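You operate a simulated robot arm through the tools that you are given. There is no shell and no other tool.

You are at the controls of a simulated robot arm. One attempt, no reset.

TASK
Salt the ball and the round cheese on the corner bench with the salt shaker.
Fine: not so much that a rind forms; put the shaker back, then the ball cheese on the narrow board; the rest stay where they lie. Set down upright: salt shaker.

The check looks at the end state, three seconds after you hand in, the way a careful person would. Anything else that was tipped, shoved, dropped, spilled or broken makes it a failure.

THE ROBOT
A 6-joint arm with a two-finger parallel gripper, fixed in place. Base frame: the origin is at the foot of the arm, x ahead of it, y to its left, z up; the work surface is at about z = 0.86. Units: m, degrees, N and s.
With the tool pointing down near the work surface it reaches from about 0.26 to 0.68 m from the base axis. Its first joint turns from -66.0 to 66.0 degrees. Payload 2.9 kg.
Tool frame: the origin (TCP) lies between the finger pads and is the grasp point; the fingertips stand 0.03 m ahead of it; z points along the fingers, y is the line along which they close. The gripper opens to 0.11 m. The fingers are 0.02 m wide and 0.01 m thick; the gripper's body (0.048 by 0.112 m) begins 0.055 m behind the TCP.
Orientation is told as [roll, pitch, yaw] about the base's x, y, z axes, in that order, counted from this pose: with the fingers straight down and closing along the base's y, the tool's x points along the base's -x, its y along +y and its z along -z.

THE INTERFACE
- The arm moves only by the tool play_rows. Its argument "series" is a list of rows, each a list of 3 entries, a list of its own where there are three numbers: the shift along the tool's x, y, z in cm, then the turn, a rotation vector about the tool's x, y, z in degrees, then the finger opening in cm, from 0 to 11. In form: [[[x, y, z], [rx, ry, rz], claw], ...]. A call has 1 to 20 rows; each row shifts and turns the commanded pose from where the row before left it, along the tool's axes as they then stand. A row lasts 0.2 s, in which the tool goes at most 0.05 m and 8.6 degrees; a call with a longer step from one row to the next is refused whole, and so is a gripper value outside its range. A pose out of reach is approached as far as the arm can. The call stops where the force on the tool passes 40 N (or 10 N more than at its start, if that is more) or the arm is blocked; 0.2 s more then pass. The fingers move at their own pace (about 0.108 m/s each) and stop on an object; they squeeze with about 40 N. The grip force told is the motor's: it shows also when the fingers shut on nothing. Time passes only in rows, and 0.2 s behind the last, so rows that do not move let the fingers close. It gives the time, the measured TCP pose, the force on the tool (base axes), the opening and the grip force at its end, in the units of the frame above (readings bear some noise), with the torque about the TCP (base axes, N m) and any sound that the robot's microphone picked up, and new pictures: "views" is both (left out), scene, wrist or none.
- Cameras (640 x 400 px; columns grow to the right, rows downward): "scene" is fixed at [0.0475, 0.4179, 1.3976]; the picture's right is [-0.93, -0.38, 0.00], its down [-0.16, 0.39, -0.91] and it looks along [0.34, -0.84, -0.42] (base axes); focal length 328 px, centre (320, 200). "wrist" rides on the gripper at [0.072, 0.017, -0.103] in the tool frame; the picture's right is [-0.23, 0.97, 0.00], its down [-0.76, -0.18, -0.62] and it looks along [-0.61, -0.14, 0.78] (tool axes); focal length 222 px, centre (320, 200). There is no depth. A picture from a camera that has moved, and an enlarged one, comes with that camera's place and axes in the base frame and with its lens. The place of the scene camera against the robot may be out by one fixed shift of up to 0.012 m in any direction.
- close_up(camera, box): a new picture of the part [left, top, right, bottom] of that camera's present view, enlarged. No time passes.
- sign_off(): hands the job in; it is judged then, once.

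Places have to be worked out from the pictures, the camera data and where the tool is seen. Open the gripper and draw the arm clear of the work before you hand the job in, unless the task says otherwise.

The tools are called after ">>>" by a JSON object that holds its "fn" and its "kwargs". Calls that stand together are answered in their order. play_rows: Moves the arm, as the interface text tells. Its arguments: {"type":"object","properties":{"series":{"type":"array"},"views":{"type":"string","enum":["both","scene","wrist","none"]}},"required":["series"]} The other tools are called the same way: close_up (camera, box) takes an enlarged picture of a part of a camera's view; sign_off () hands the job in.

At the start:

```text
time: 0.0
position: [0.348, -0.2991, 1.201]
tool_rot: [0.0, 0.0, 0.0]
wrist_force: [-0.2, 0.4, 1.0]
ft_torque: [-0.01, 0.0, 0.0]
opening: 0.1104
gripper_force: 0.1
```

scene: 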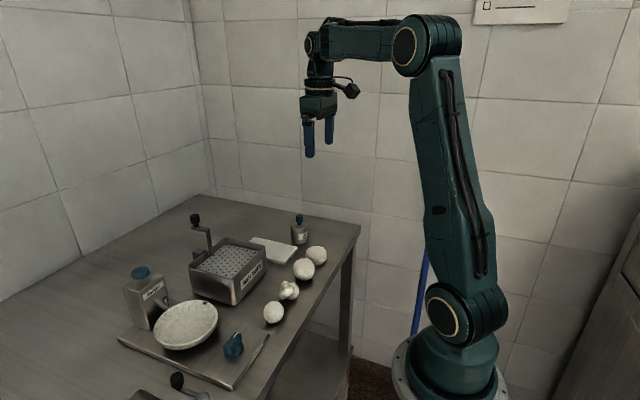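
wrist: 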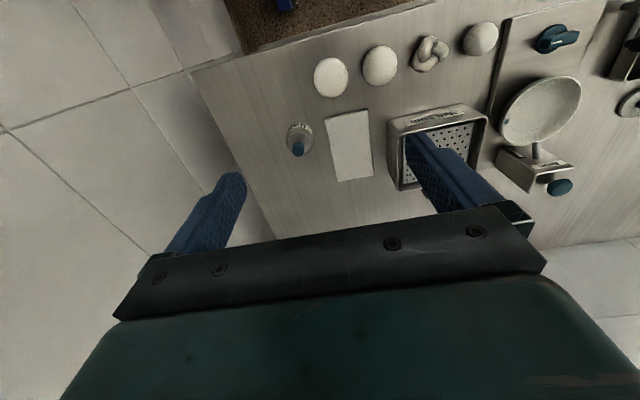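

The pictures show a bench with a scale, a grater/press box, a narrow white board, a bottle-like item and several cheeses. I look closer before moving.

>>> {"fn": "close_up", "kwargs": {"camera": "scene", "box": [230, 200, 350, 340]}}

>>> {"fn": "close_up", "kwargs": {"camera": "scene", "box": [100, 200, 290, 400]}}

>>> {"fn": "close_up", "kwargs": {"camera": "wrist", "box": [270, 0, 510, 200]}}

>>> {"fn": "close_up", "kwargs": {"camera": "wrist", "box": [440, 0, 640, 200]}}

>>> {"fn": "close_up", "kwargs": {"camera": "scene", "box": [440, 0, 640, 60]}}

```text
2.86 times, centred on (290, 270) of scene
camera zoom: at [0.0475, 0.4179, 1.3976], right [-0.93, -0.38, 0.0], down [-0.16, 0.39, -0.91], along [0.34, -0.84, -0.42], focal length 936 px, centre (406, 0)
```

zoom: 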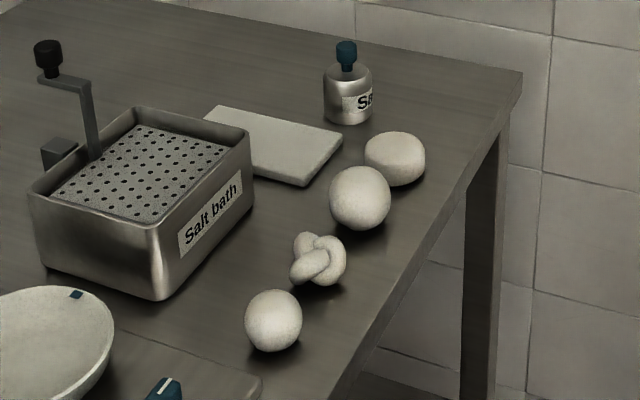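

```text
2.00 times, centred on (195, 300) of scene
camera zoom: at [0.0475, 0.4179, 1.3976], right [-0.93, -0.38, 0.0], down [-0.16, 0.39, -0.91], along [0.34, -0.84, -0.42], focal length 655 px, centre (570, 0)
```

zoom: 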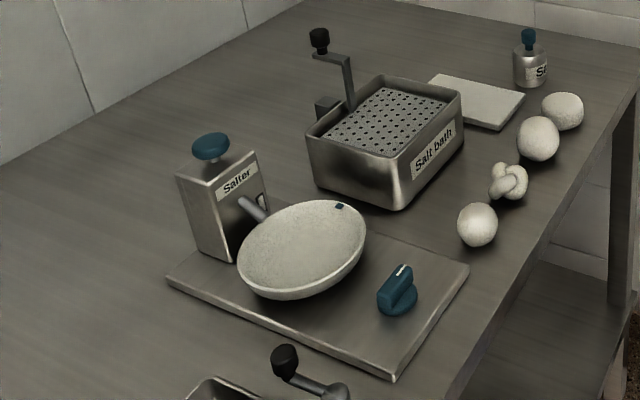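

```text
2.00 times, centred on (390, 100) of wrist
camera zoom: at [0.2758, -0.2822, 1.3029], right [0.23, 0.97, 0.0], down [0.76, -0.18, 0.62], along [0.61, -0.14, -0.78], focal length 444 px, centre (180, 400)
```

zoom: 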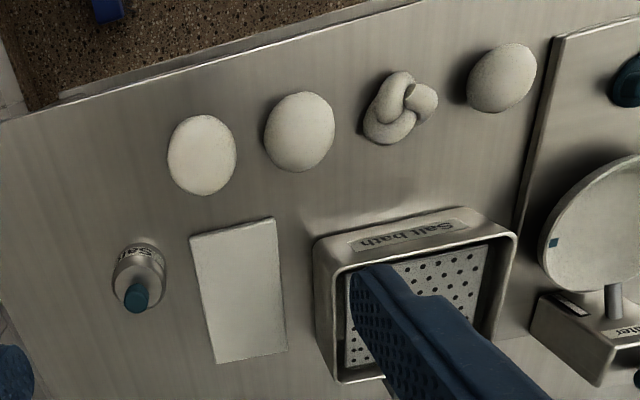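

```text
2.00 times, centred on (540, 100) of wrist
camera zoom: at [0.2758, -0.2822, 1.3029], right [0.23, 0.97, 0.0], down [0.76, -0.18, 0.62], along [0.61, -0.14, -0.78], focal length 444 px, centre (-120, 400)
```

zoom: 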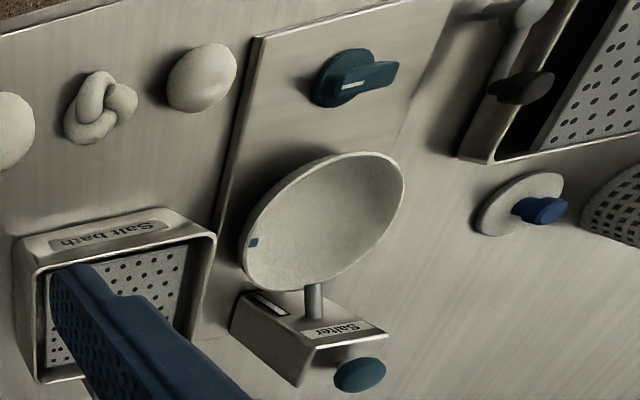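

```text
3.20 times, centred on (540, 30) of scene
camera zoom: at [0.0475, 0.4179, 1.3976], right [-0.93, -0.38, 0.0], down [-0.16, 0.39, -0.91], along [0.34, -0.84, -0.42], focal length 1048 px, centre (-384, 744)
```

zoom: 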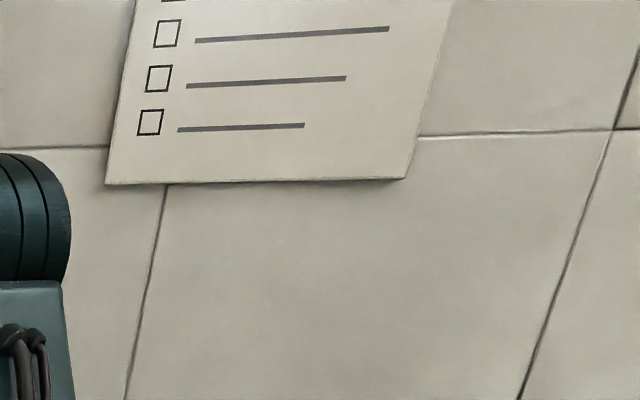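

Cheeses appear in a row at about x≈0.353: y≈-0.28, -0.20, -0.12, -0.04; the shaker near (0.44,-0.36), the board near (0.49,-0.265). I move back, left and down a bit to view the cheeses more closely and tell the shapes apart.

>>> {"fn": "play_rows", "kwargs": {"series": [[[1.75, 2.5, 3.5], [0, 0, 0], 11], [[1.75, 2.5, 3.5], [0, 0, 0], 11], [[1.75, 2.5, 3.5], [0, 0, 0], 11], [[1.75, 2.5, 3.5], [0, 0, 0], 11]]}}

```text
time: 1.0
position: [0.2749, -0.1971, 1.0626]
tool_rot: [0.0, -0.1, 0.0]
wrist_force: [-0.3, -0.8, 0.6]
ft_torque: [-0.01, 0.01, -0.01]
opening: 0.1102
gripper_force: 0.1
camera wrist: at [0.2036, -0.18, 1.1643], right [0.23, 0.97, 0.0], down [0.76, -0.18, 0.62], along [0.61, -0.14, -0.78], focal length 222 px, centre (320, 200)
```

scene: 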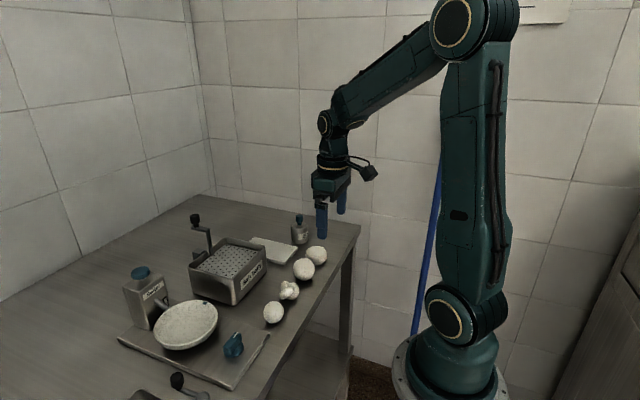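
wrist: 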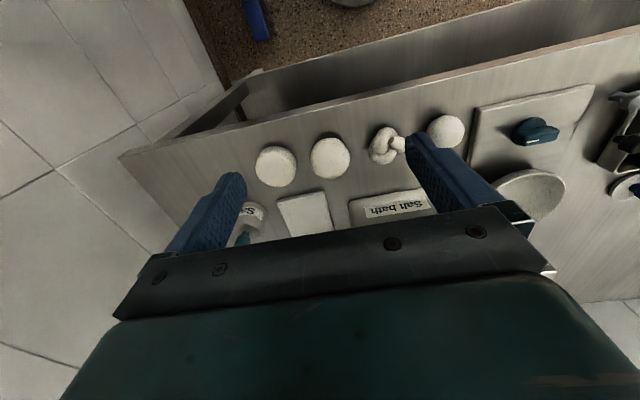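

>>> {"fn": "close_up", "kwargs": {"camera": "wrist", "box": [230, 100, 490, 260]}}

>>> {"fn": "close_up", "kwargs": {"camera": "scene", "box": [255, 205, 345, 335]}}

```text
2.46 times, centred on (360, 180) of wrist
camera zoom: at [0.2036, -0.18, 1.1643], right [0.23, 0.97, 0.0], down [0.76, -0.18, 0.62], along [0.61, -0.14, -0.78], focal length 547 px, centre (222, 249)
```

zoom: 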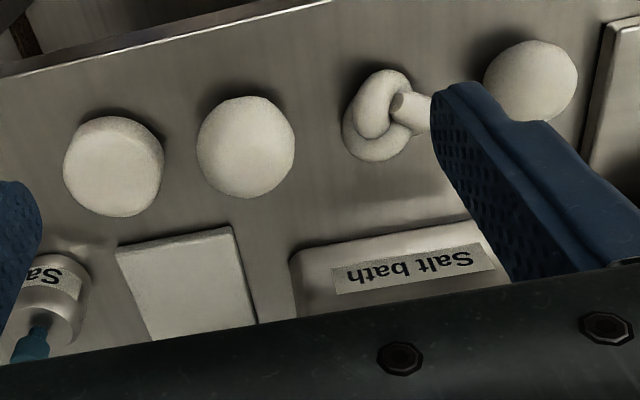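

```text
3.08 times, centred on (300, 270) of scene
camera zoom: at [0.0475, 0.4179, 1.3975], right [-0.93, -0.38, 0.0], down [-0.16, 0.39, -0.91], along [0.34, -0.84, -0.42], focal length 1008 px, centre (382, -15)
```

zoom: 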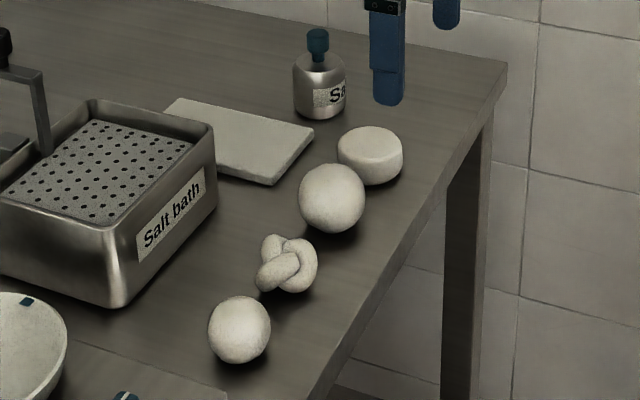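

The first (y≈-0.28) is a flat round, the second a sphere, the third a knot; the fourth could be ball- or egg-shaped. I move left to look at the fourth straight on and at what lies further left.

>>> {"fn": "play_rows", "kwargs": {"series": [[[0, 4.5, 0], [0, 0, 0], 11], [[0, 4.5, 0], [0, 0, 0], 11], [[0, 4.5, 0], [0, 0, 0], 11], [[0, 4.5, 0], [0, 0, 0], 11]]}}

```text
time: 2.0
position: [0.274, -0.0186, 1.0586]
tool_rot: [0.0, 0.0, -0.1]
wrist_force: [-0.5, 0.2, -0.8]
ft_torque: [-0.01, 0.01, -0.01]
opening: 0.1101
gripper_force: 0.0
camera wrist: at [0.2019, -0.0016, 1.1617], right [0.23, 0.97, 0.0], down [0.76, -0.18, 0.62], along [0.61, -0.14, -0.78], focal length 222 px, centre (320, 200)
```

scene: 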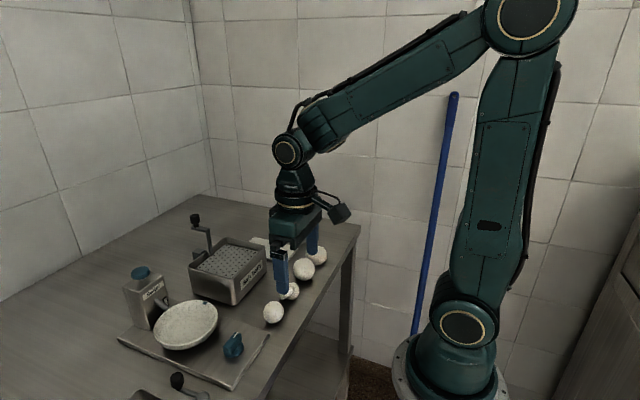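
wrist: 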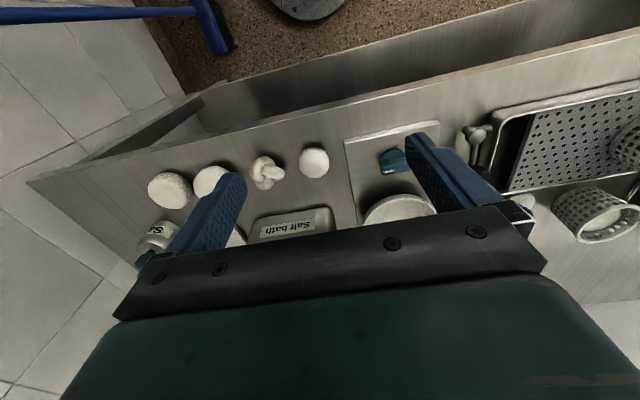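

>>> {"fn": "close_up", "kwargs": {"camera": "wrist", "box": [240, 120, 360, 200]}}

>>> {"fn": "close_up", "kwargs": {"camera": "wrist", "box": [440, 60, 640, 260]}}

>>> {"fn": "close_up", "kwargs": {"camera": "scene", "box": [255, 295, 295, 330]}}

```text
5.00 times, centred on (300, 160) of wrist
camera zoom: at [0.2019, -0.0016, 1.1617], right [0.23, 0.97, 0.0], down [0.76, -0.18, 0.62], along [0.61, -0.14, -0.78], focal length 1111 px, centre (420, 400)
```

zoom: 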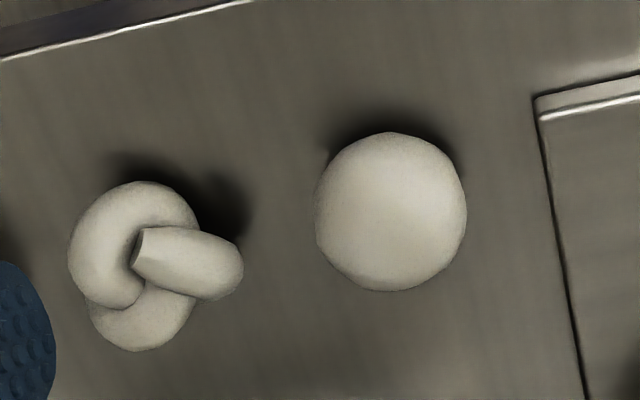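

```text
2.00 times, centred on (540, 160) of wrist
camera zoom: at [0.2019, -0.0016, 1.1617], right [0.23, 0.97, 0.0], down [0.76, -0.18, 0.62], along [0.61, -0.14, -0.78], focal length 444 px, centre (-120, 280)
```

zoom: 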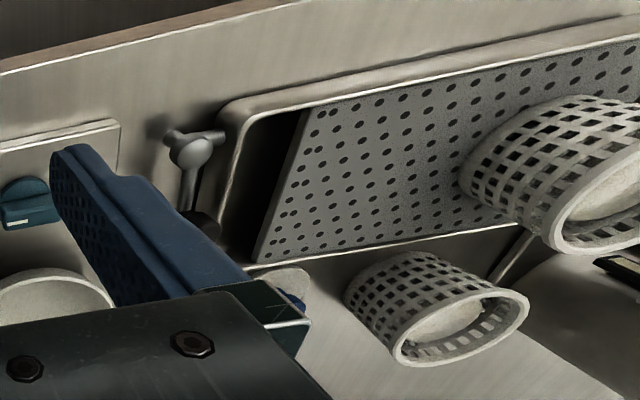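

```text
11.43 times, centred on (275, 312) of scene
camera zoom: at [0.0475, 0.4179, 1.3975], right [-0.93, -0.38, 0.0], down [-0.16, 0.39, -0.91], along [0.34, -0.84, -0.42], focal length 3744 px, centre (834, -1086)
```

zoom: 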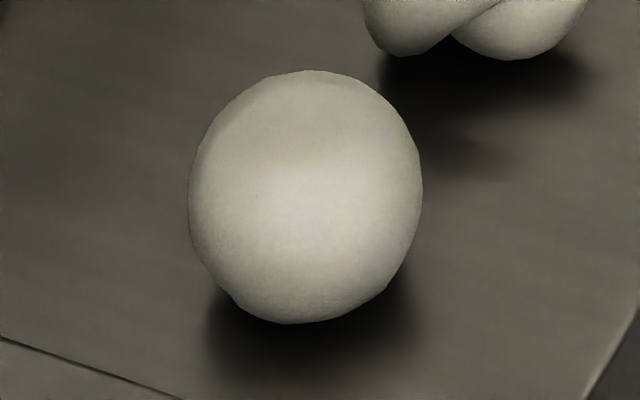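

The fourth looks near-spherical from both views; I compare it with the second and first at the same magnification.

>>> {"fn": "close_up", "kwargs": {"camera": "scene", "box": [284, 250, 324, 285]}}

>>> {"fn": "close_up", "kwargs": {"camera": "scene", "box": [298, 238, 338, 273]}}

>>> {"fn": "close_up", "kwargs": {"camera": "wrist", "box": [130, 140, 250, 220]}}

```text
11.43 times, centred on (304, 268) of scene
camera zoom: at [0.0475, 0.4179, 1.3975], right [-0.93, -0.38, 0.0], down [-0.16, 0.39, -0.91], along [0.34, -0.84, -0.42], focal length 3744 px, centre (503, -571)
```

zoom: 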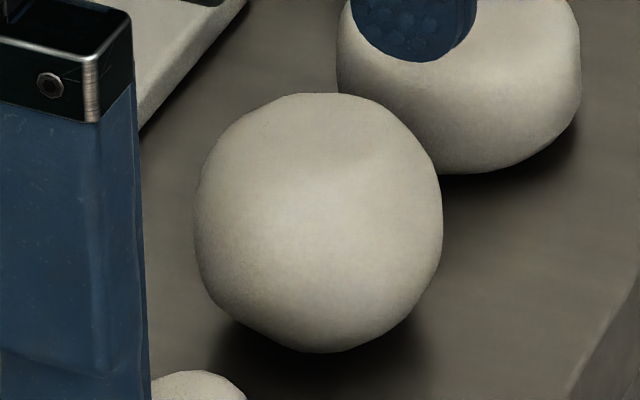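

```text
11.43 times, centred on (318, 256) of scene
camera zoom: at [0.0475, 0.4179, 1.3975], right [-0.93, -0.38, 0.0], down [-0.16, 0.39, -0.91], along [0.34, -0.84, -0.42], focal length 3744 px, centre (343, -434)
```

zoom: 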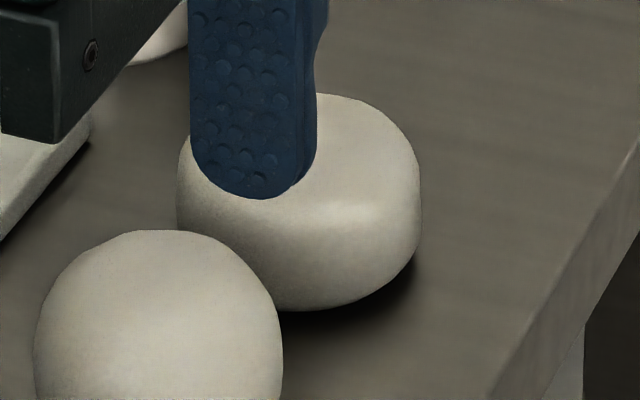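

```text
5.00 times, centred on (190, 180) of wrist
camera zoom: at [0.2019, -0.0016, 1.1617], right [0.23, 0.97, 0.0], down [0.76, -0.18, 0.62], along [0.61, -0.14, -0.78], focal length 1111 px, centre (970, 300)
```

zoom: 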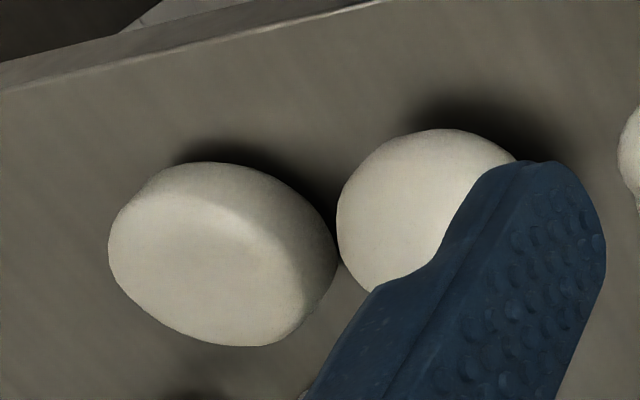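

The second is a ~56 mm sphere, the fourth a smaller ~44 mm, slightly tall body; I want a side view to settle it. I rise over the bench and turn the tool about its axis to test the wrist's range and to look back from the other side.

>>> {"fn": "play_rows", "kwargs": {"series": [[[-2.5, -3.6, -2.0], [0, 0, 0], 11], [[-2.5, -3.6, -2.0], [0, 0, 0], 11], [[-2.5, -3.6, -2.0], [0, 0, 0], 11], [[-2.5, -3.6, -2.0], [0, 0, 0], 11], [[-2.5, -3.6, -2.0], [0, 0, 0], 11], [[0, 0, 0], [0, 0, -8.5], 11], [[0, 0, 0], [0, 0, -8.5], 11], [[0, 0, 0], [0, 0, -8.5], 11], [[0, 0, 0], [0, 0, -8.5], 11], [[0, 0, 0], [0, 0, -8.5], 11], [[0, 0, 0], [0, 0, -8.5], 11], [[0, 0, 0], [0, 0, -8.5], 11], [[0, 0, 0], [0, 0, -8.5], 11], [[0, 0, 0], [0, 0, -8.5], 11], [[0, 0, 0], [0, 0, -8.5], 11]]}}

```text
time: 5.2
position: [0.4035, -0.1981, 1.1614]
tool_rot: [0.0, 0.0, 85.1]
wrist_force: [-0.1, 0.6, 0.6]
ft_torque: [-0.01, -0.03, 0.0]
opening: 0.1098
gripper_force: 0.1
camera wrist: at [0.3805, -0.2699, 1.263], right [-0.95, 0.31, 0.0], down [0.24, 0.74, 0.62], along [0.19, 0.59, -0.78], focal length 222 px, centre (320, 200)
```

scene: 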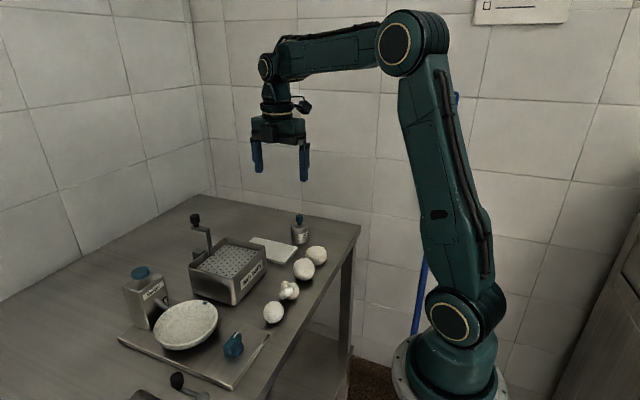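
wrist: 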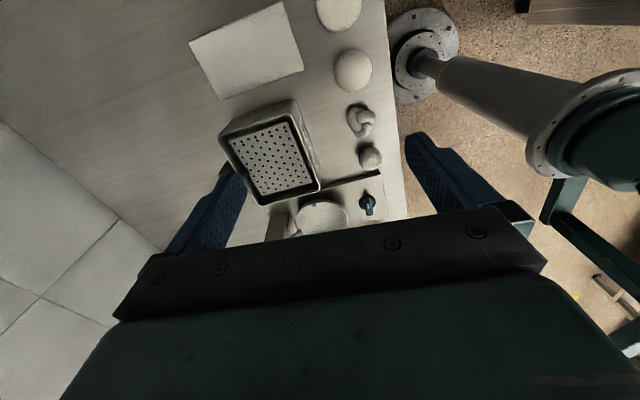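

Yaw +85 works fine. I continue turning to about yaw 170 to see whether the wrist allows it.

>>> {"fn": "play_rows", "kwargs": {"series": [[[0, 0, 0], [0, 0, -8.5], 11], [[0, 0, 0], [0, 0, -8.5], 11], [[0, 0, 0], [0, 0, -8.5], 11], [[0, 0, 0], [0, 0, -8.5], 11], [[0, 0, 0], [0, 0, -8.5], 11], [[0, 0, 0], [0, 0, -8.5], 11], [[0, 0, 0], [0, 0, -8.5], 11], [[0, 0, 0], [0, 0, -4.5], 11]]}}

```text
time: 7.0
position: [0.4046, -0.1965, 1.1611]
tool_rot: [-0.6, -0.1, 148.9]
wrist_force: [-0.7, 0.2, 0.0]
ft_torque: [0.01, 0.0, 0.06]
opening: 0.1095
gripper_force: 0.0
camera wrist: at [0.4578, -0.2504, 1.2633], right [-0.7, -0.72, -0.01], down [-0.56, 0.54, 0.63], along [-0.44, 0.44, -0.78], focal length 222 px, centre (320, 200)
```

scene: 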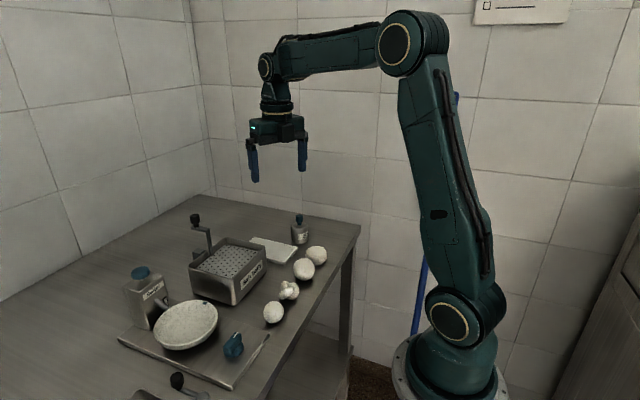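
wrist: 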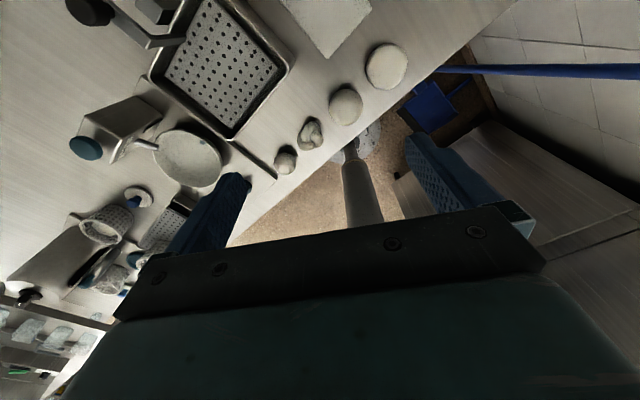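

Yaw 149 is reachable. I zoom in on the cheeses from this opposite side.

>>> {"fn": "close_up", "kwargs": {"camera": "wrist", "box": [250, 30, 430, 190]}}

>>> {"fn": "close_up", "kwargs": {"camera": "wrist", "box": [0, 160, 200, 320]}}

```text
2.50 times, centred on (340, 110) of wrist
camera zoom: at [0.4578, -0.2504, 1.2633], right [-0.7, -0.72, -0.01], down [-0.56, 0.54, 0.63], along [-0.44, 0.44, -0.78], focal length 555 px, centre (270, 425)
```

zoom: 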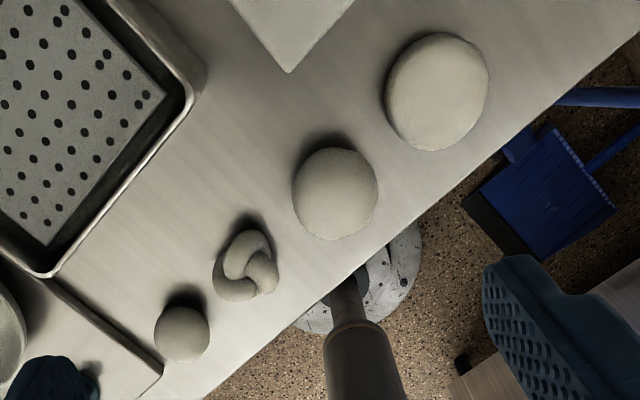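

```text
2.50 times, centred on (100, 240) of wrist
camera zoom: at [0.4578, -0.2504, 1.2633], right [-0.7, -0.72, -0.01], down [-0.56, 0.54, 0.63], along [-0.44, 0.44, -0.78], focal length 555 px, centre (870, 100)
```

zoom: 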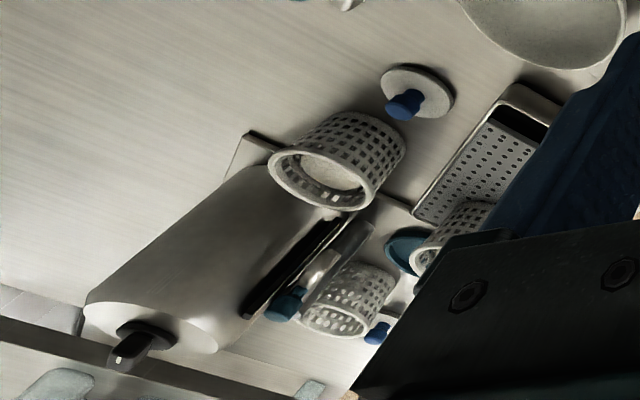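

From three views the fourth is a ~44 mm roundish body. I go for a low side view: turn back to yaw ≈53 and move to the robot side of the row.

>>> {"fn": "play_rows", "kwargs": {"series": [[[0, 0, 0], [0, 0, 8], 11], [[0, 0, 0], [0, 0, 8], 11], [[0, 0, 0], [0, 0, 8], 11], [[0, 0, 0], [0, 0, 8], 11], [[0, 0, 0], [0, 0, 8], 11], [[0, 0, 0], [0, 0, 8], 11], [[0, 0, 0], [0, 0, 8], 11], [[0, 0, 0], [0, 0, 8], 11], [[0, 0, 0], [0, 0, 8], 11], [[0, 0, 0], [0, 0, 8], 11], [[0, 0, 0], [0, 0, 8], 11], [[0, 0, 0], [0, 0, 8], 11], [[-0.17, 2.76, 2.0], [0, 0, 0], 11], [[-0.17, 2.76, 2.0], [0, 0, 0], 11], [[-0.17, 2.76, 2.0], [0, 0, 0], 11], [[-0.17, 2.76, 2.0], [0, 0, 0], 11], [[-0.17, 2.76, 2.0], [0, 0, 0], 11]], "views": "wrist"}}

```text
time: 10.6
position: [0.2971, -0.1082, 1.0607]
tool_rot: [0.0, 0.1, 53.0]
wrist_force: [-0.7, -0.7, 0.7]
ft_torque: [0.0, -0.03, -0.03]
opening: 0.1099
gripper_force: 0.1
camera wrist: at [0.2399, -0.1568, 1.163], right [-0.64, 0.77, 0.0], down [0.6, 0.5, 0.62], along [0.48, 0.4, -0.78], focal length 222 px, centre (320, 200)
```

wrist: 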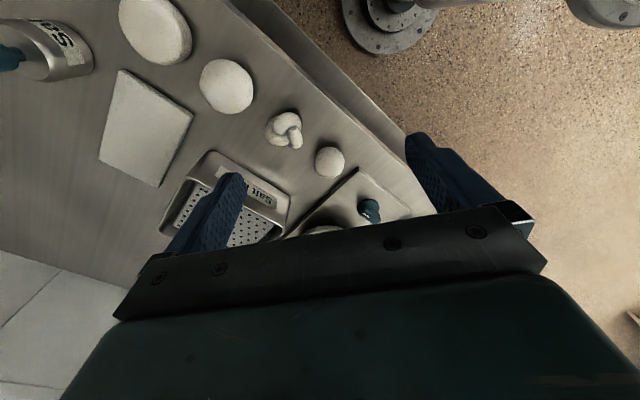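

Now I tilt the tool so that the camera looks flatter across the row.

>>> {"fn": "play_rows", "kwargs": {"series": [[[0, 0, 0], [0, -7, 0], 11], [[0, 0, 0], [0, -7, 0], 11], [[0, 0, 0], [0, -7, 0], 11], [[0, 0, 0], [0, -7, 0], 11], [[0, 0, 0], [0, -7, 0], 11]]}}

```text
time: 11.8
position: [0.2975, -0.1091, 1.0596]
tool_rot: [0.0, -35.1, 53.0]
wrist_force: [-0.8, 0.1, -0.7]
ft_torque: [-0.01, 0.01, -0.03]
opening: 0.1101
gripper_force: 0.0
camera wrist: at [0.2133, -0.1933, 1.1022], right [-0.67, 0.73, 0.13], down [0.3, 0.1, 0.95], along [0.68, 0.67, -0.29], focal length 222 px, centre (320, 200)
```

scene: 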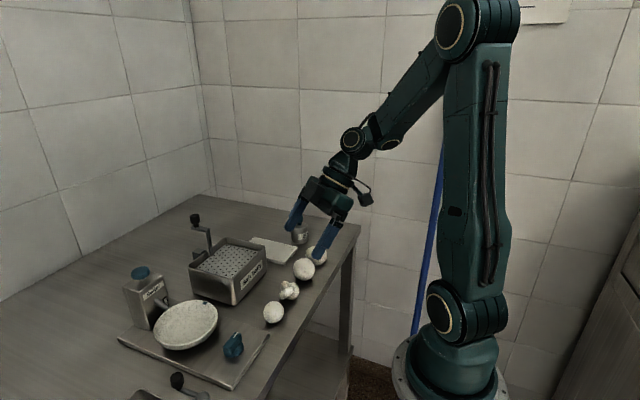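
wrist: 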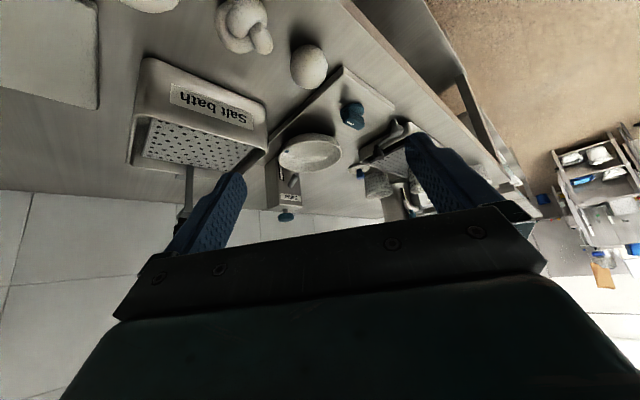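

>>> {"fn": "close_up", "kwargs": {"camera": "wrist", "box": [200, 0, 380, 120]}}

```text
3.33 times, centred on (290, 60) of wrist
camera zoom: at [0.2133, -0.1933, 1.1022], right [-0.67, 0.73, 0.13], down [0.3, 0.1, 0.95], along [0.68, 0.67, -0.29], focal length 740 px, centre (420, 667)
```

zoom: 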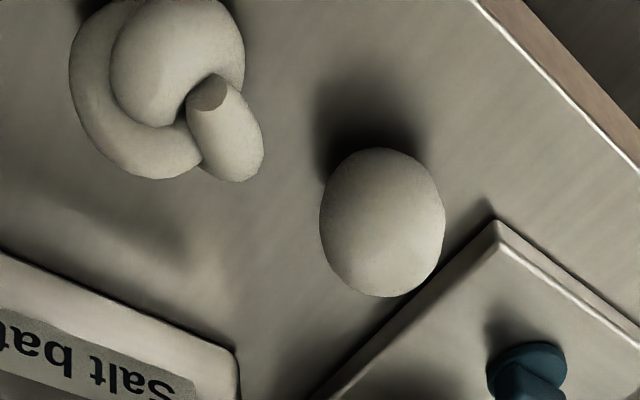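

The tilt to 35° is fine. I lower and back off a little to see the 2nd and 4th cheeses nearly side-on.

>>> {"fn": "play_rows", "kwargs": {"series": [[[3.28, 0, 1.77], [0, 0, 0], 11], [[3.28, 0, 1.77], [0, 0, 0], 11], [[3.28, 0, 1.77], [0, 0, 0], 11]]}}

```text
time: 12.6
position: [0.2647, -0.1492, 0.9597]
tool_rot: [-0.1, -35.1, 53.0]
wrist_force: [0.2, 1.0, 0.5]
ft_torque: [0.04, 0.01, 0.04]
opening: 0.1098
gripper_force: 0.0
camera wrist: at [0.1805, -0.2343, 1.0014], right [-0.67, 0.73, 0.13], down [0.3, 0.11, 0.95], along [0.68, 0.67, -0.29], focal length 222 px, centre (320, 200)
```

scene: 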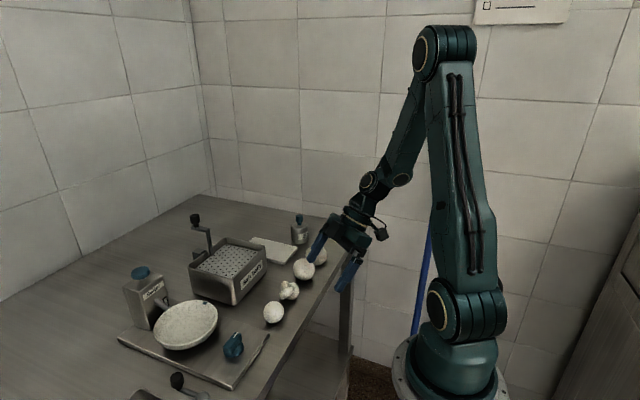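
wrist: 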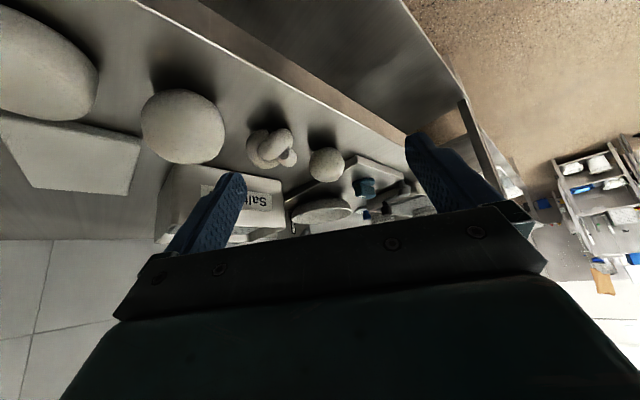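

>>> {"fn": "close_up", "kwargs": {"camera": "wrist", "box": [290, 130, 362, 190]}}

>>> {"fn": "close_up", "kwargs": {"camera": "wrist", "box": [130, 80, 240, 180]}}

>>> {"fn": "close_up", "kwargs": {"camera": "wrist", "box": [0, 0, 160, 200]}}

```text
6.67 times, centred on (326, 160) of wrist
camera zoom: at [0.1805, -0.2343, 1.0014], right [-0.67, 0.73, 0.13], down [0.3, 0.11, 0.95], along [0.68, 0.67, -0.29], focal length 1481 px, centre (280, 467)
```

zoom: 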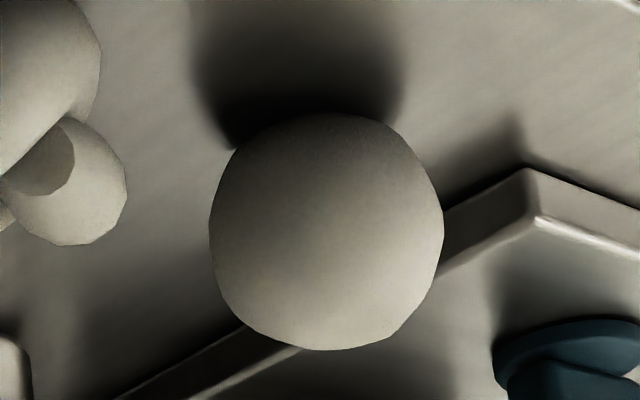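

```text
4.00 times, centred on (185, 130) of wrist
camera zoom: at [0.1805, -0.2343, 1.0014], right [-0.67, 0.73, 0.13], down [0.3, 0.11, 0.95], along [0.68, 0.67, -0.29], focal length 888 px, centre (860, 480)
```

zoom: 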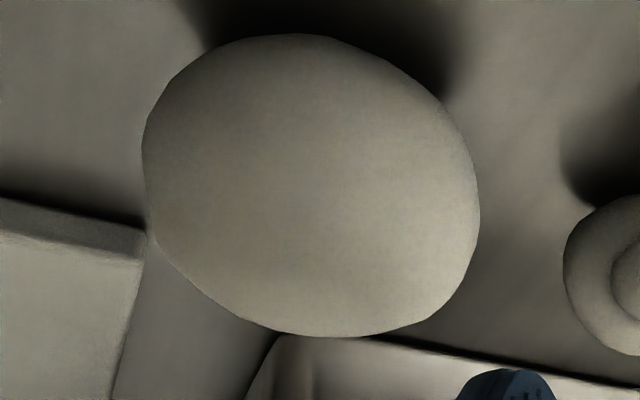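

```text
2.00 times, centred on (80, 100) of wrist
camera zoom: at [0.1805, -0.2343, 1.0014], right [-0.67, 0.73, 0.13], down [0.3, 0.11, 0.95], along [0.68, 0.67, -0.29], focal length 444 px, centre (800, 400)
```

zoom: 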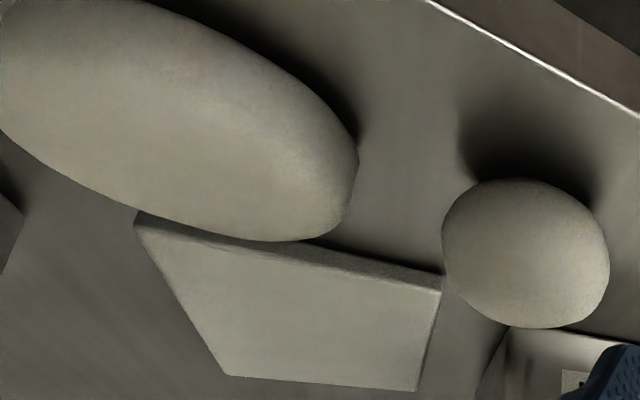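

The fourth is also a sphere but small (44 mm); the large sphere (≈56 mm, at about (0.351,-0.200)) next to the flat round (0.351,-0.280) I take as "the ball". Next I back out, level the tool and go look closely at the shaker.

>>> {"fn": "play_rows", "kwargs": {"series": [[[-3.28, 0, -1.77], [0, 0, 0], 11], [[-3.28, 0, -1.77], [0, 0, 0], 11], [[-3.28, 0, -1.77], [0, 0, 0], 11], [[0, 0, 0], [0, 7, 0], 11], [[0, 0, 0], [0, 7, 0], 11], [[0, 0, 0], [0, 7, 0], 11], [[0, 0, 0], [0, 7, 0], 11], [[0, 0, 0], [0, 7, 0], 11], [[0, 0, 0], [0, 0, 8.5], 11], [[0, 0, 0], [0, 0, 8.5], 11], [[0, 0, 0], [0, 0, 8.5], 11], [[0, 0, 0], [0, 0, 8.5], 11], [[0, 0, 0], [0, 0, 8.5], 11], [[0, 0, 0], [0, 0, 8.5], 11], [[0, 0, 0], [0, 0, 2], 11], [[0, -4.7, 0.6], [0, 0, 0], 11], [[0, -4.7, 0.6], [0, 0, 0], 11], [[0, -4.7, 0.6], [0, 0, 0], 11], [[0, -4.7, 0.6], [0, 0, 0], 11], [[0, -4.7, 0.6], [0, 0, 0], 11]]}}

```text
time: 16.8
position: [0.2984, -0.3459, 1.0317]
tool_rot: [-0.1, 0.0, 0.0]
wrist_force: [0.0, -0.3, 0.7]
ft_torque: [0.0, 0.0, 0.0]
opening: 0.1101
gripper_force: 0.1
camera wrist: at [0.2256, -0.3291, 1.1333], right [0.23, 0.97, 0.0], down [0.76, -0.18, 0.62], along [0.61, -0.14, -0.78], focal length 222 px, centre (320, 200)
```

scene: 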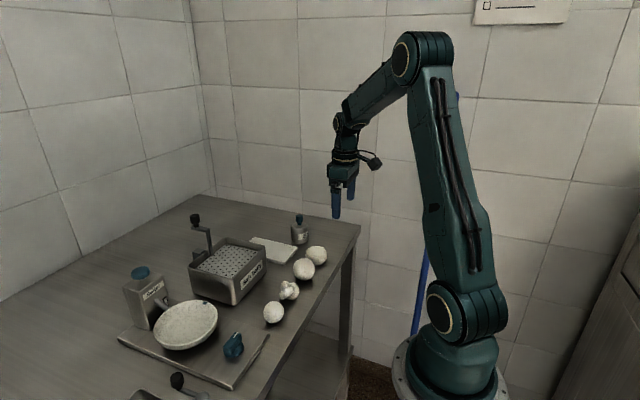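
wrist: 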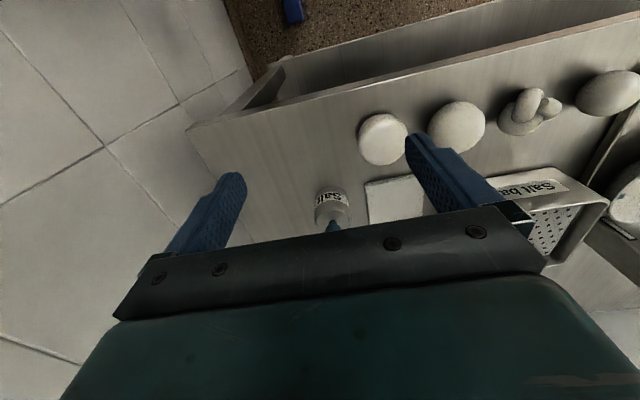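

>>> {"fn": "close_up", "kwargs": {"camera": "wrist", "box": [290, 170, 380, 240]}}

>>> {"fn": "close_up", "kwargs": {"camera": "scene", "box": [280, 205, 320, 250]}}

```text
5.71 times, centred on (335, 205) of wrist
camera zoom: at [0.2256, -0.3291, 1.1333], right [0.23, 0.97, 0.0], down [0.76, -0.18, 0.62], along [0.61, -0.14, -0.78], focal length 1269 px, centre (234, 171)
```

zoom: 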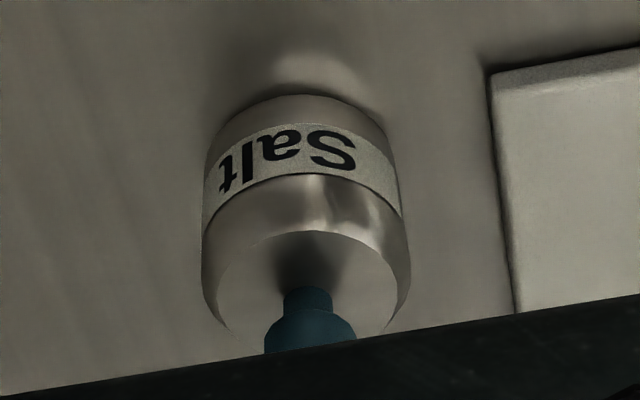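

```text
8.89 times, centred on (300, 228) of scene
camera zoom: at [0.0475, 0.4179, 1.3976], right [-0.93, -0.38, 0.0], down [-0.16, 0.39, -0.91], along [0.34, -0.84, -0.42], focal length 2912 px, centre (498, -44)
```

zoom: 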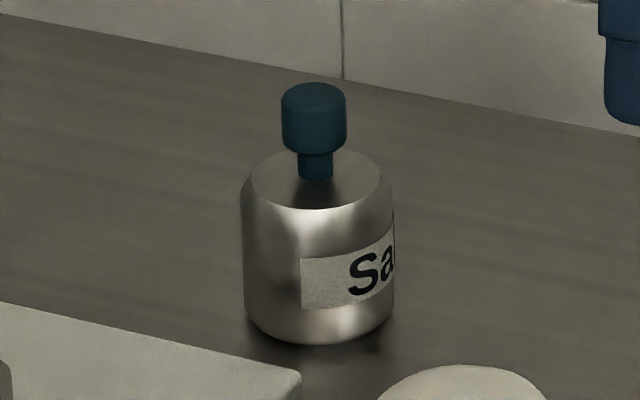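

The shaker reads "Salt": body about 52 mm wide and ~53 mm tall with a blue knob on top (total ~85 mm), axis at about (0.434,-0.359). I plan to hold its body from a 50° slant (tool pointing mostly toward -y, camera up) so I can later roll it over; first I move over and yaw to 107°.

>>> {"fn": "play_rows", "kwargs": {"series": [[[-2.55, 2.4, -1.75], [0, 0, 0], 11], [[-2.55, 2.4, -1.75], [0, 0, 0], 11], [[-2.55, 2.4, -1.75], [0, 0, 0], 11], [[-2.55, 2.4, -1.75], [0, 0, 0], 11], [[0, 0, 0], [0, 0, -8.23], 11], [[0, 0, 0], [0, 0, -8.23], 11], [[0, 0, 0], [0, 0, -8.23], 11], [[0, 0, 0], [0, 0, -8.23], 11], [[0, 0, 0], [0, 0, -8.23], 11], [[0, 0, 0], [0, 0, -8.23], 11], [[0, 0, 0], [0, 0, -8.23], 11], [[0, 0, 0], [0, 0, -8.23], 11], [[0, 0, 0], [0, 0, -8.23], 11], [[0, 0, 0], [0, 0, -8.23], 11], [[0, 0, 0], [0, 0, -8.23], 11], [[0, 0, 0], [0, 0, -8.23], 11], [[0, 0, 0], [0, 0, -8.23], 11]]}}

```text
time: 20.4
position: [0.4001, -0.2483, 1.0996]
tool_rot: [-0.1, 0.0, 107.2]
wrist_force: [-0.1, -0.2, 0.0]
ft_torque: [0.0, 0.0, 0.01]
opening: 0.11
gripper_force: 0.0
camera wrist: at [0.4057, -0.3229, 1.2034], right [-1.0, -0.07, 0.0], down [-0.05, 0.78, 0.62], along [-0.04, 0.62, -0.78], focal length 222 px, centre (320, 200)
```

scene: 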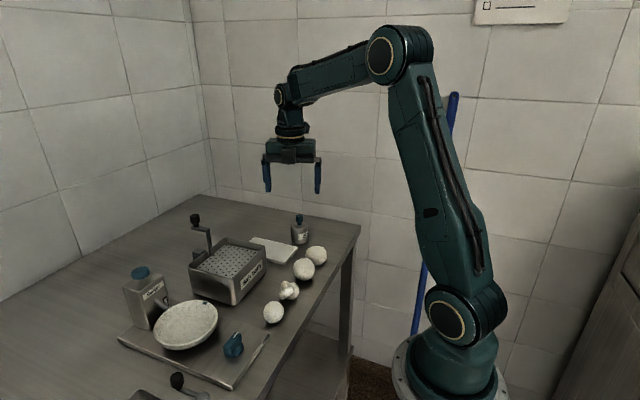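
wrist: 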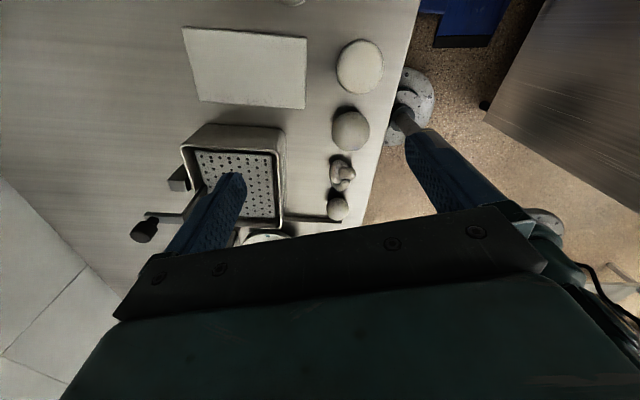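

Now I tilt the tool 50° so it points toward the shaker from the board side.

>>> {"fn": "play_rows", "kwargs": {"series": [[[0, 0, 0], [0, 8.4, 0], 11], [[0, 0, 0], [0, 8.4, 0], 11], [[0, 0, 0], [0, 8.4, 0], 11], [[0, 0, 0], [0, 8.4, 0], 11], [[0, 0, 0], [0, 8.4, 0], 11], [[0, 0, 0], [0, 8, 0], 11]]}}

```text
time: 21.8
position: [0.4002, -0.2478, 1.1004]
tool_rot: [0.0, 50.2, 107.0]
wrist_force: [0.0, 0.0, -0.6]
ft_torque: [0.0, -0.02, 0.01]
opening: 0.11
gripper_force: 0.1
camera wrist: at [0.3739, -0.2219, 1.2216], right [-0.97, -0.15, -0.17], down [-0.11, 0.98, -0.19], along [0.2, -0.16, -0.97], focal length 222 px, centre (320, 200)
```

scene: 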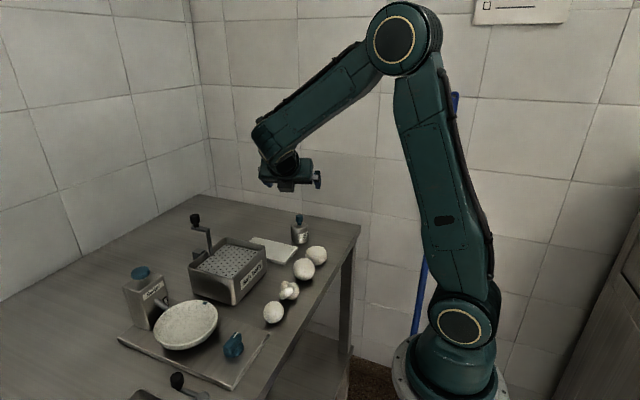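
wrist: 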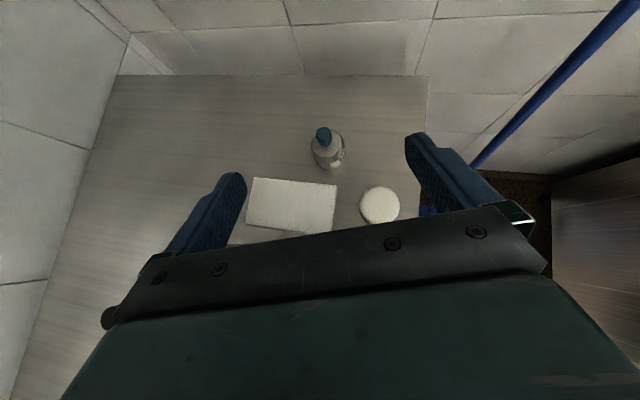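

The camera now looks down on the shaker, board and round; I zoom to measure.

>>> {"fn": "close_up", "kwargs": {"camera": "wrist", "box": [280, 110, 380, 190]}}

>>> {"fn": "close_up", "kwargs": {"camera": "wrist", "box": [230, 100, 430, 240]}}

```text
5.00 times, centred on (330, 150) of wrist
camera zoom: at [0.3739, -0.2219, 1.2216], right [-0.97, -0.15, -0.17], down [-0.11, 0.98, -0.19], along [0.2, -0.16, -0.97], focal length 1111 px, centre (270, 450)
```

zoom: 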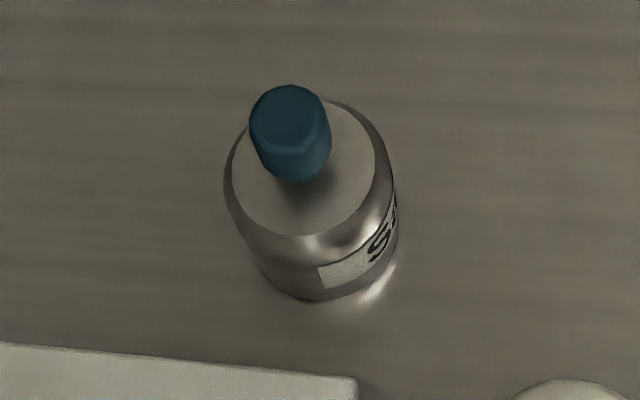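

```text
2.86 times, centred on (330, 170) of wrist
camera zoom: at [0.3739, -0.2219, 1.2216], right [-0.97, -0.15, -0.17], down [-0.11, 0.98, -0.19], along [0.2, -0.16, -0.97], focal length 635 px, centre (291, 286)
```

zoom: 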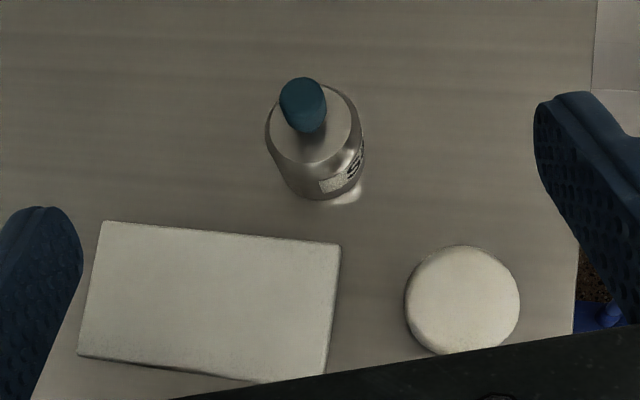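

The shaker's axis comes out at (0.438,-0.3595). I go to a pre-grasp point 11 cm back along the tool axis, aiming the TCP later at z≈0.895.

>>> {"fn": "play_rows", "kwargs": {"series": [[[-2.06, -0.08, 2.8], [0, 0, 0], 9], [[-2.06, -0.08, 2.8], [0, 0, 0], 9], [[-2.06, -0.08, 2.8], [0, 0, 0], 9], [[-2.06, -0.08, 2.8], [0, 0, 0], 9], [[0, 0, 0], [0, 0, 0], 9]]}}

```text
time: 23.0
position: [0.412, -0.2788, 0.965]
tool_rot: [0.0, 49.9, 106.9]
wrist_force: [-0.2, 0.3, 0.2]
ft_torque: [0.02, 0.01, 0.02]
opening: 0.0897
gripper_force: 0.1
camera wrist: at [0.3861, -0.2525, 1.0864], right [-0.97, -0.14, -0.17], down [-0.11, 0.98, -0.18], along [0.2, -0.16, -0.97], focal length 222 px, centre (320, 200)
```

scene: 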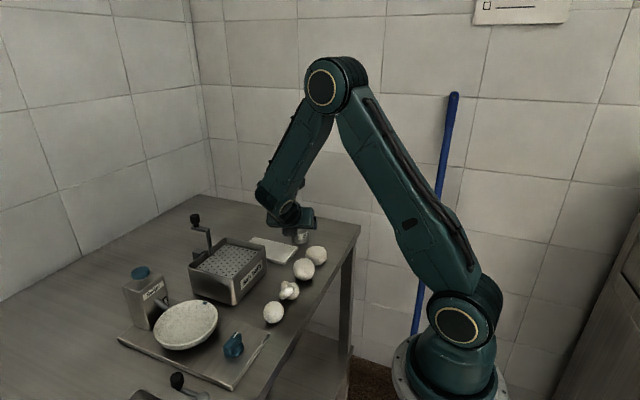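
wrist: 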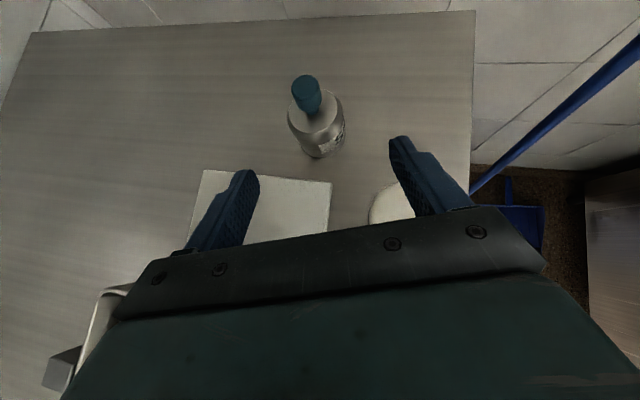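

>>> {"fn": "close_up", "kwargs": {"camera": "wrist", "box": [270, 65, 370, 165]}}

>>> {"fn": "close_up", "kwargs": {"camera": "wrist", "box": [170, 60, 430, 250]}}

>>> {"fn": "close_up", "kwargs": {"camera": "scene", "box": [240, 170, 360, 290]}}

```text
4.00 times, centred on (320, 115) of wrist
camera zoom: at [0.3861, -0.2525, 1.0864], right [-0.97, -0.14, -0.17], down [-0.11, 0.98, -0.18], along [0.2, -0.16, -0.97], focal length 888 px, centre (320, 540)
```

zoom: 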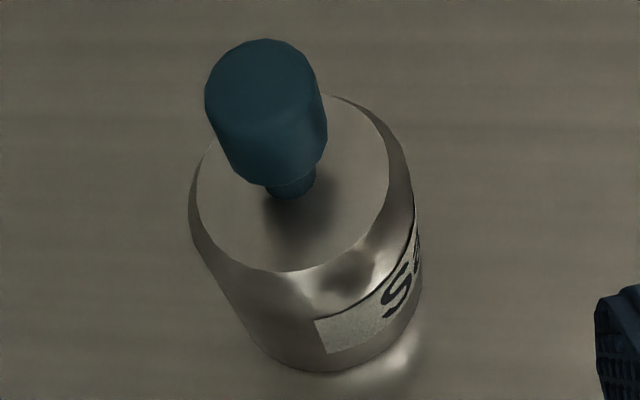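

```text
2.11 times, centred on (300, 155) of wrist
camera zoom: at [0.3861, -0.2525, 1.0864], right [-0.97, -0.14, -0.17], down [-0.11, 0.98, -0.18], along [0.2, -0.16, -0.97], focal length 468 px, centre (362, 295)
```

zoom: 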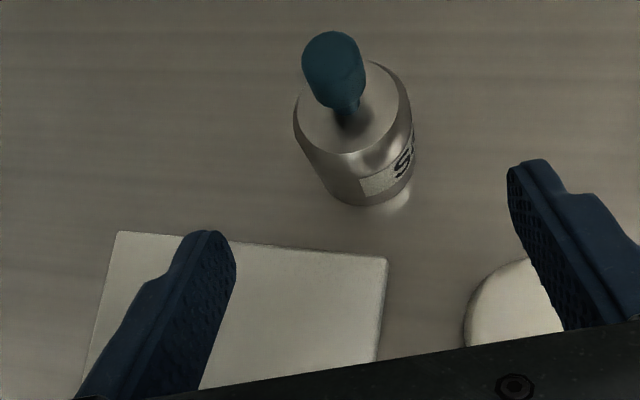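

```text
3.33 times, centred on (300, 230) of scene
camera zoom: at [0.0475, 0.4179, 1.3976], right [-0.93, -0.38, 0.0], down [-0.16, 0.39, -0.91], along [0.34, -0.84, -0.42], focal length 1092 px, centre (387, 100)
```

zoom: 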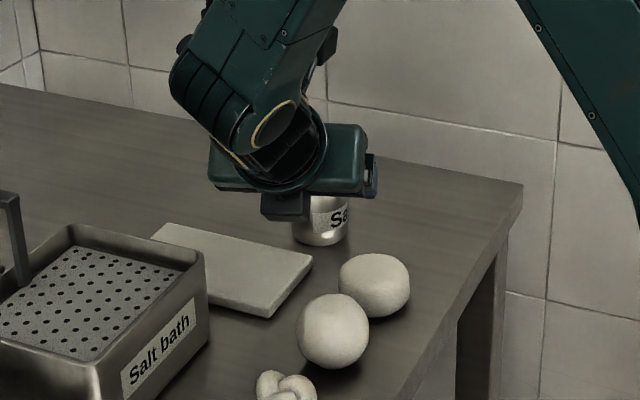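

Shaker axis refined to (0.439,-0.360). I advance 11 cm along the tool axis with the fingers open either side of the body, without closing yet.

>>> {"fn": "play_rows", "kwargs": {"series": [[[0.03, -0.04, 2.8], [0, 0, 0], 9], [[0.03, -0.04, 2.8], [0, 0, 0], 9], [[0.03, -0.04, 2.0], [0, 0, 0], 9], [[0.03, -0.04, 1.7], [0, 0, 0], 9], [[0.02, -0.04, 1.7], [0, 0, 0], 9], [[0, 0, 0], [0, 0, 0], 9]]}}

```text
time: 24.4
position: [0.4376, -0.359, 0.896]
tool_rot: [0.0, 49.9, 107.1]
wrist_force: [-0.1, 0.4, 0.0]
ft_torque: [0.0, 0.0, 0.01]
opening: 0.0903
gripper_force: 0.0
camera wrist: at [0.4136, -0.3341, 1.0171], right [-0.97, -0.14, -0.17], down [-0.11, 0.98, -0.18], along [0.2, -0.16, -0.97], focal length 222 px, centre (320, 200)
```

scene: 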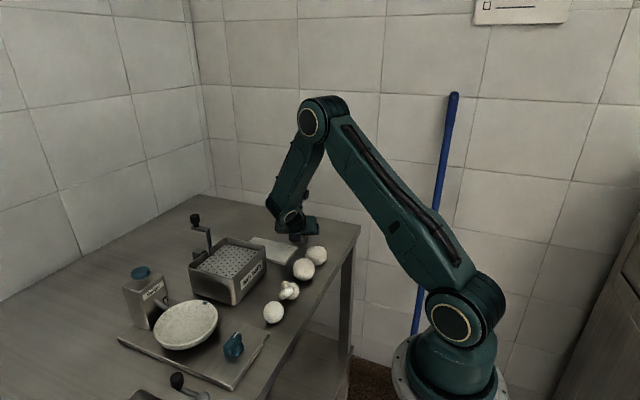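
wrist: 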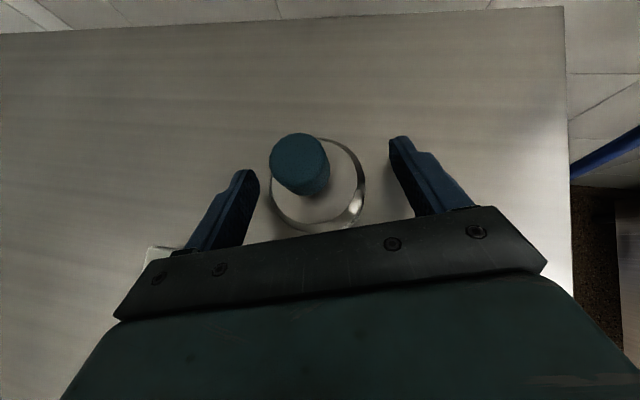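

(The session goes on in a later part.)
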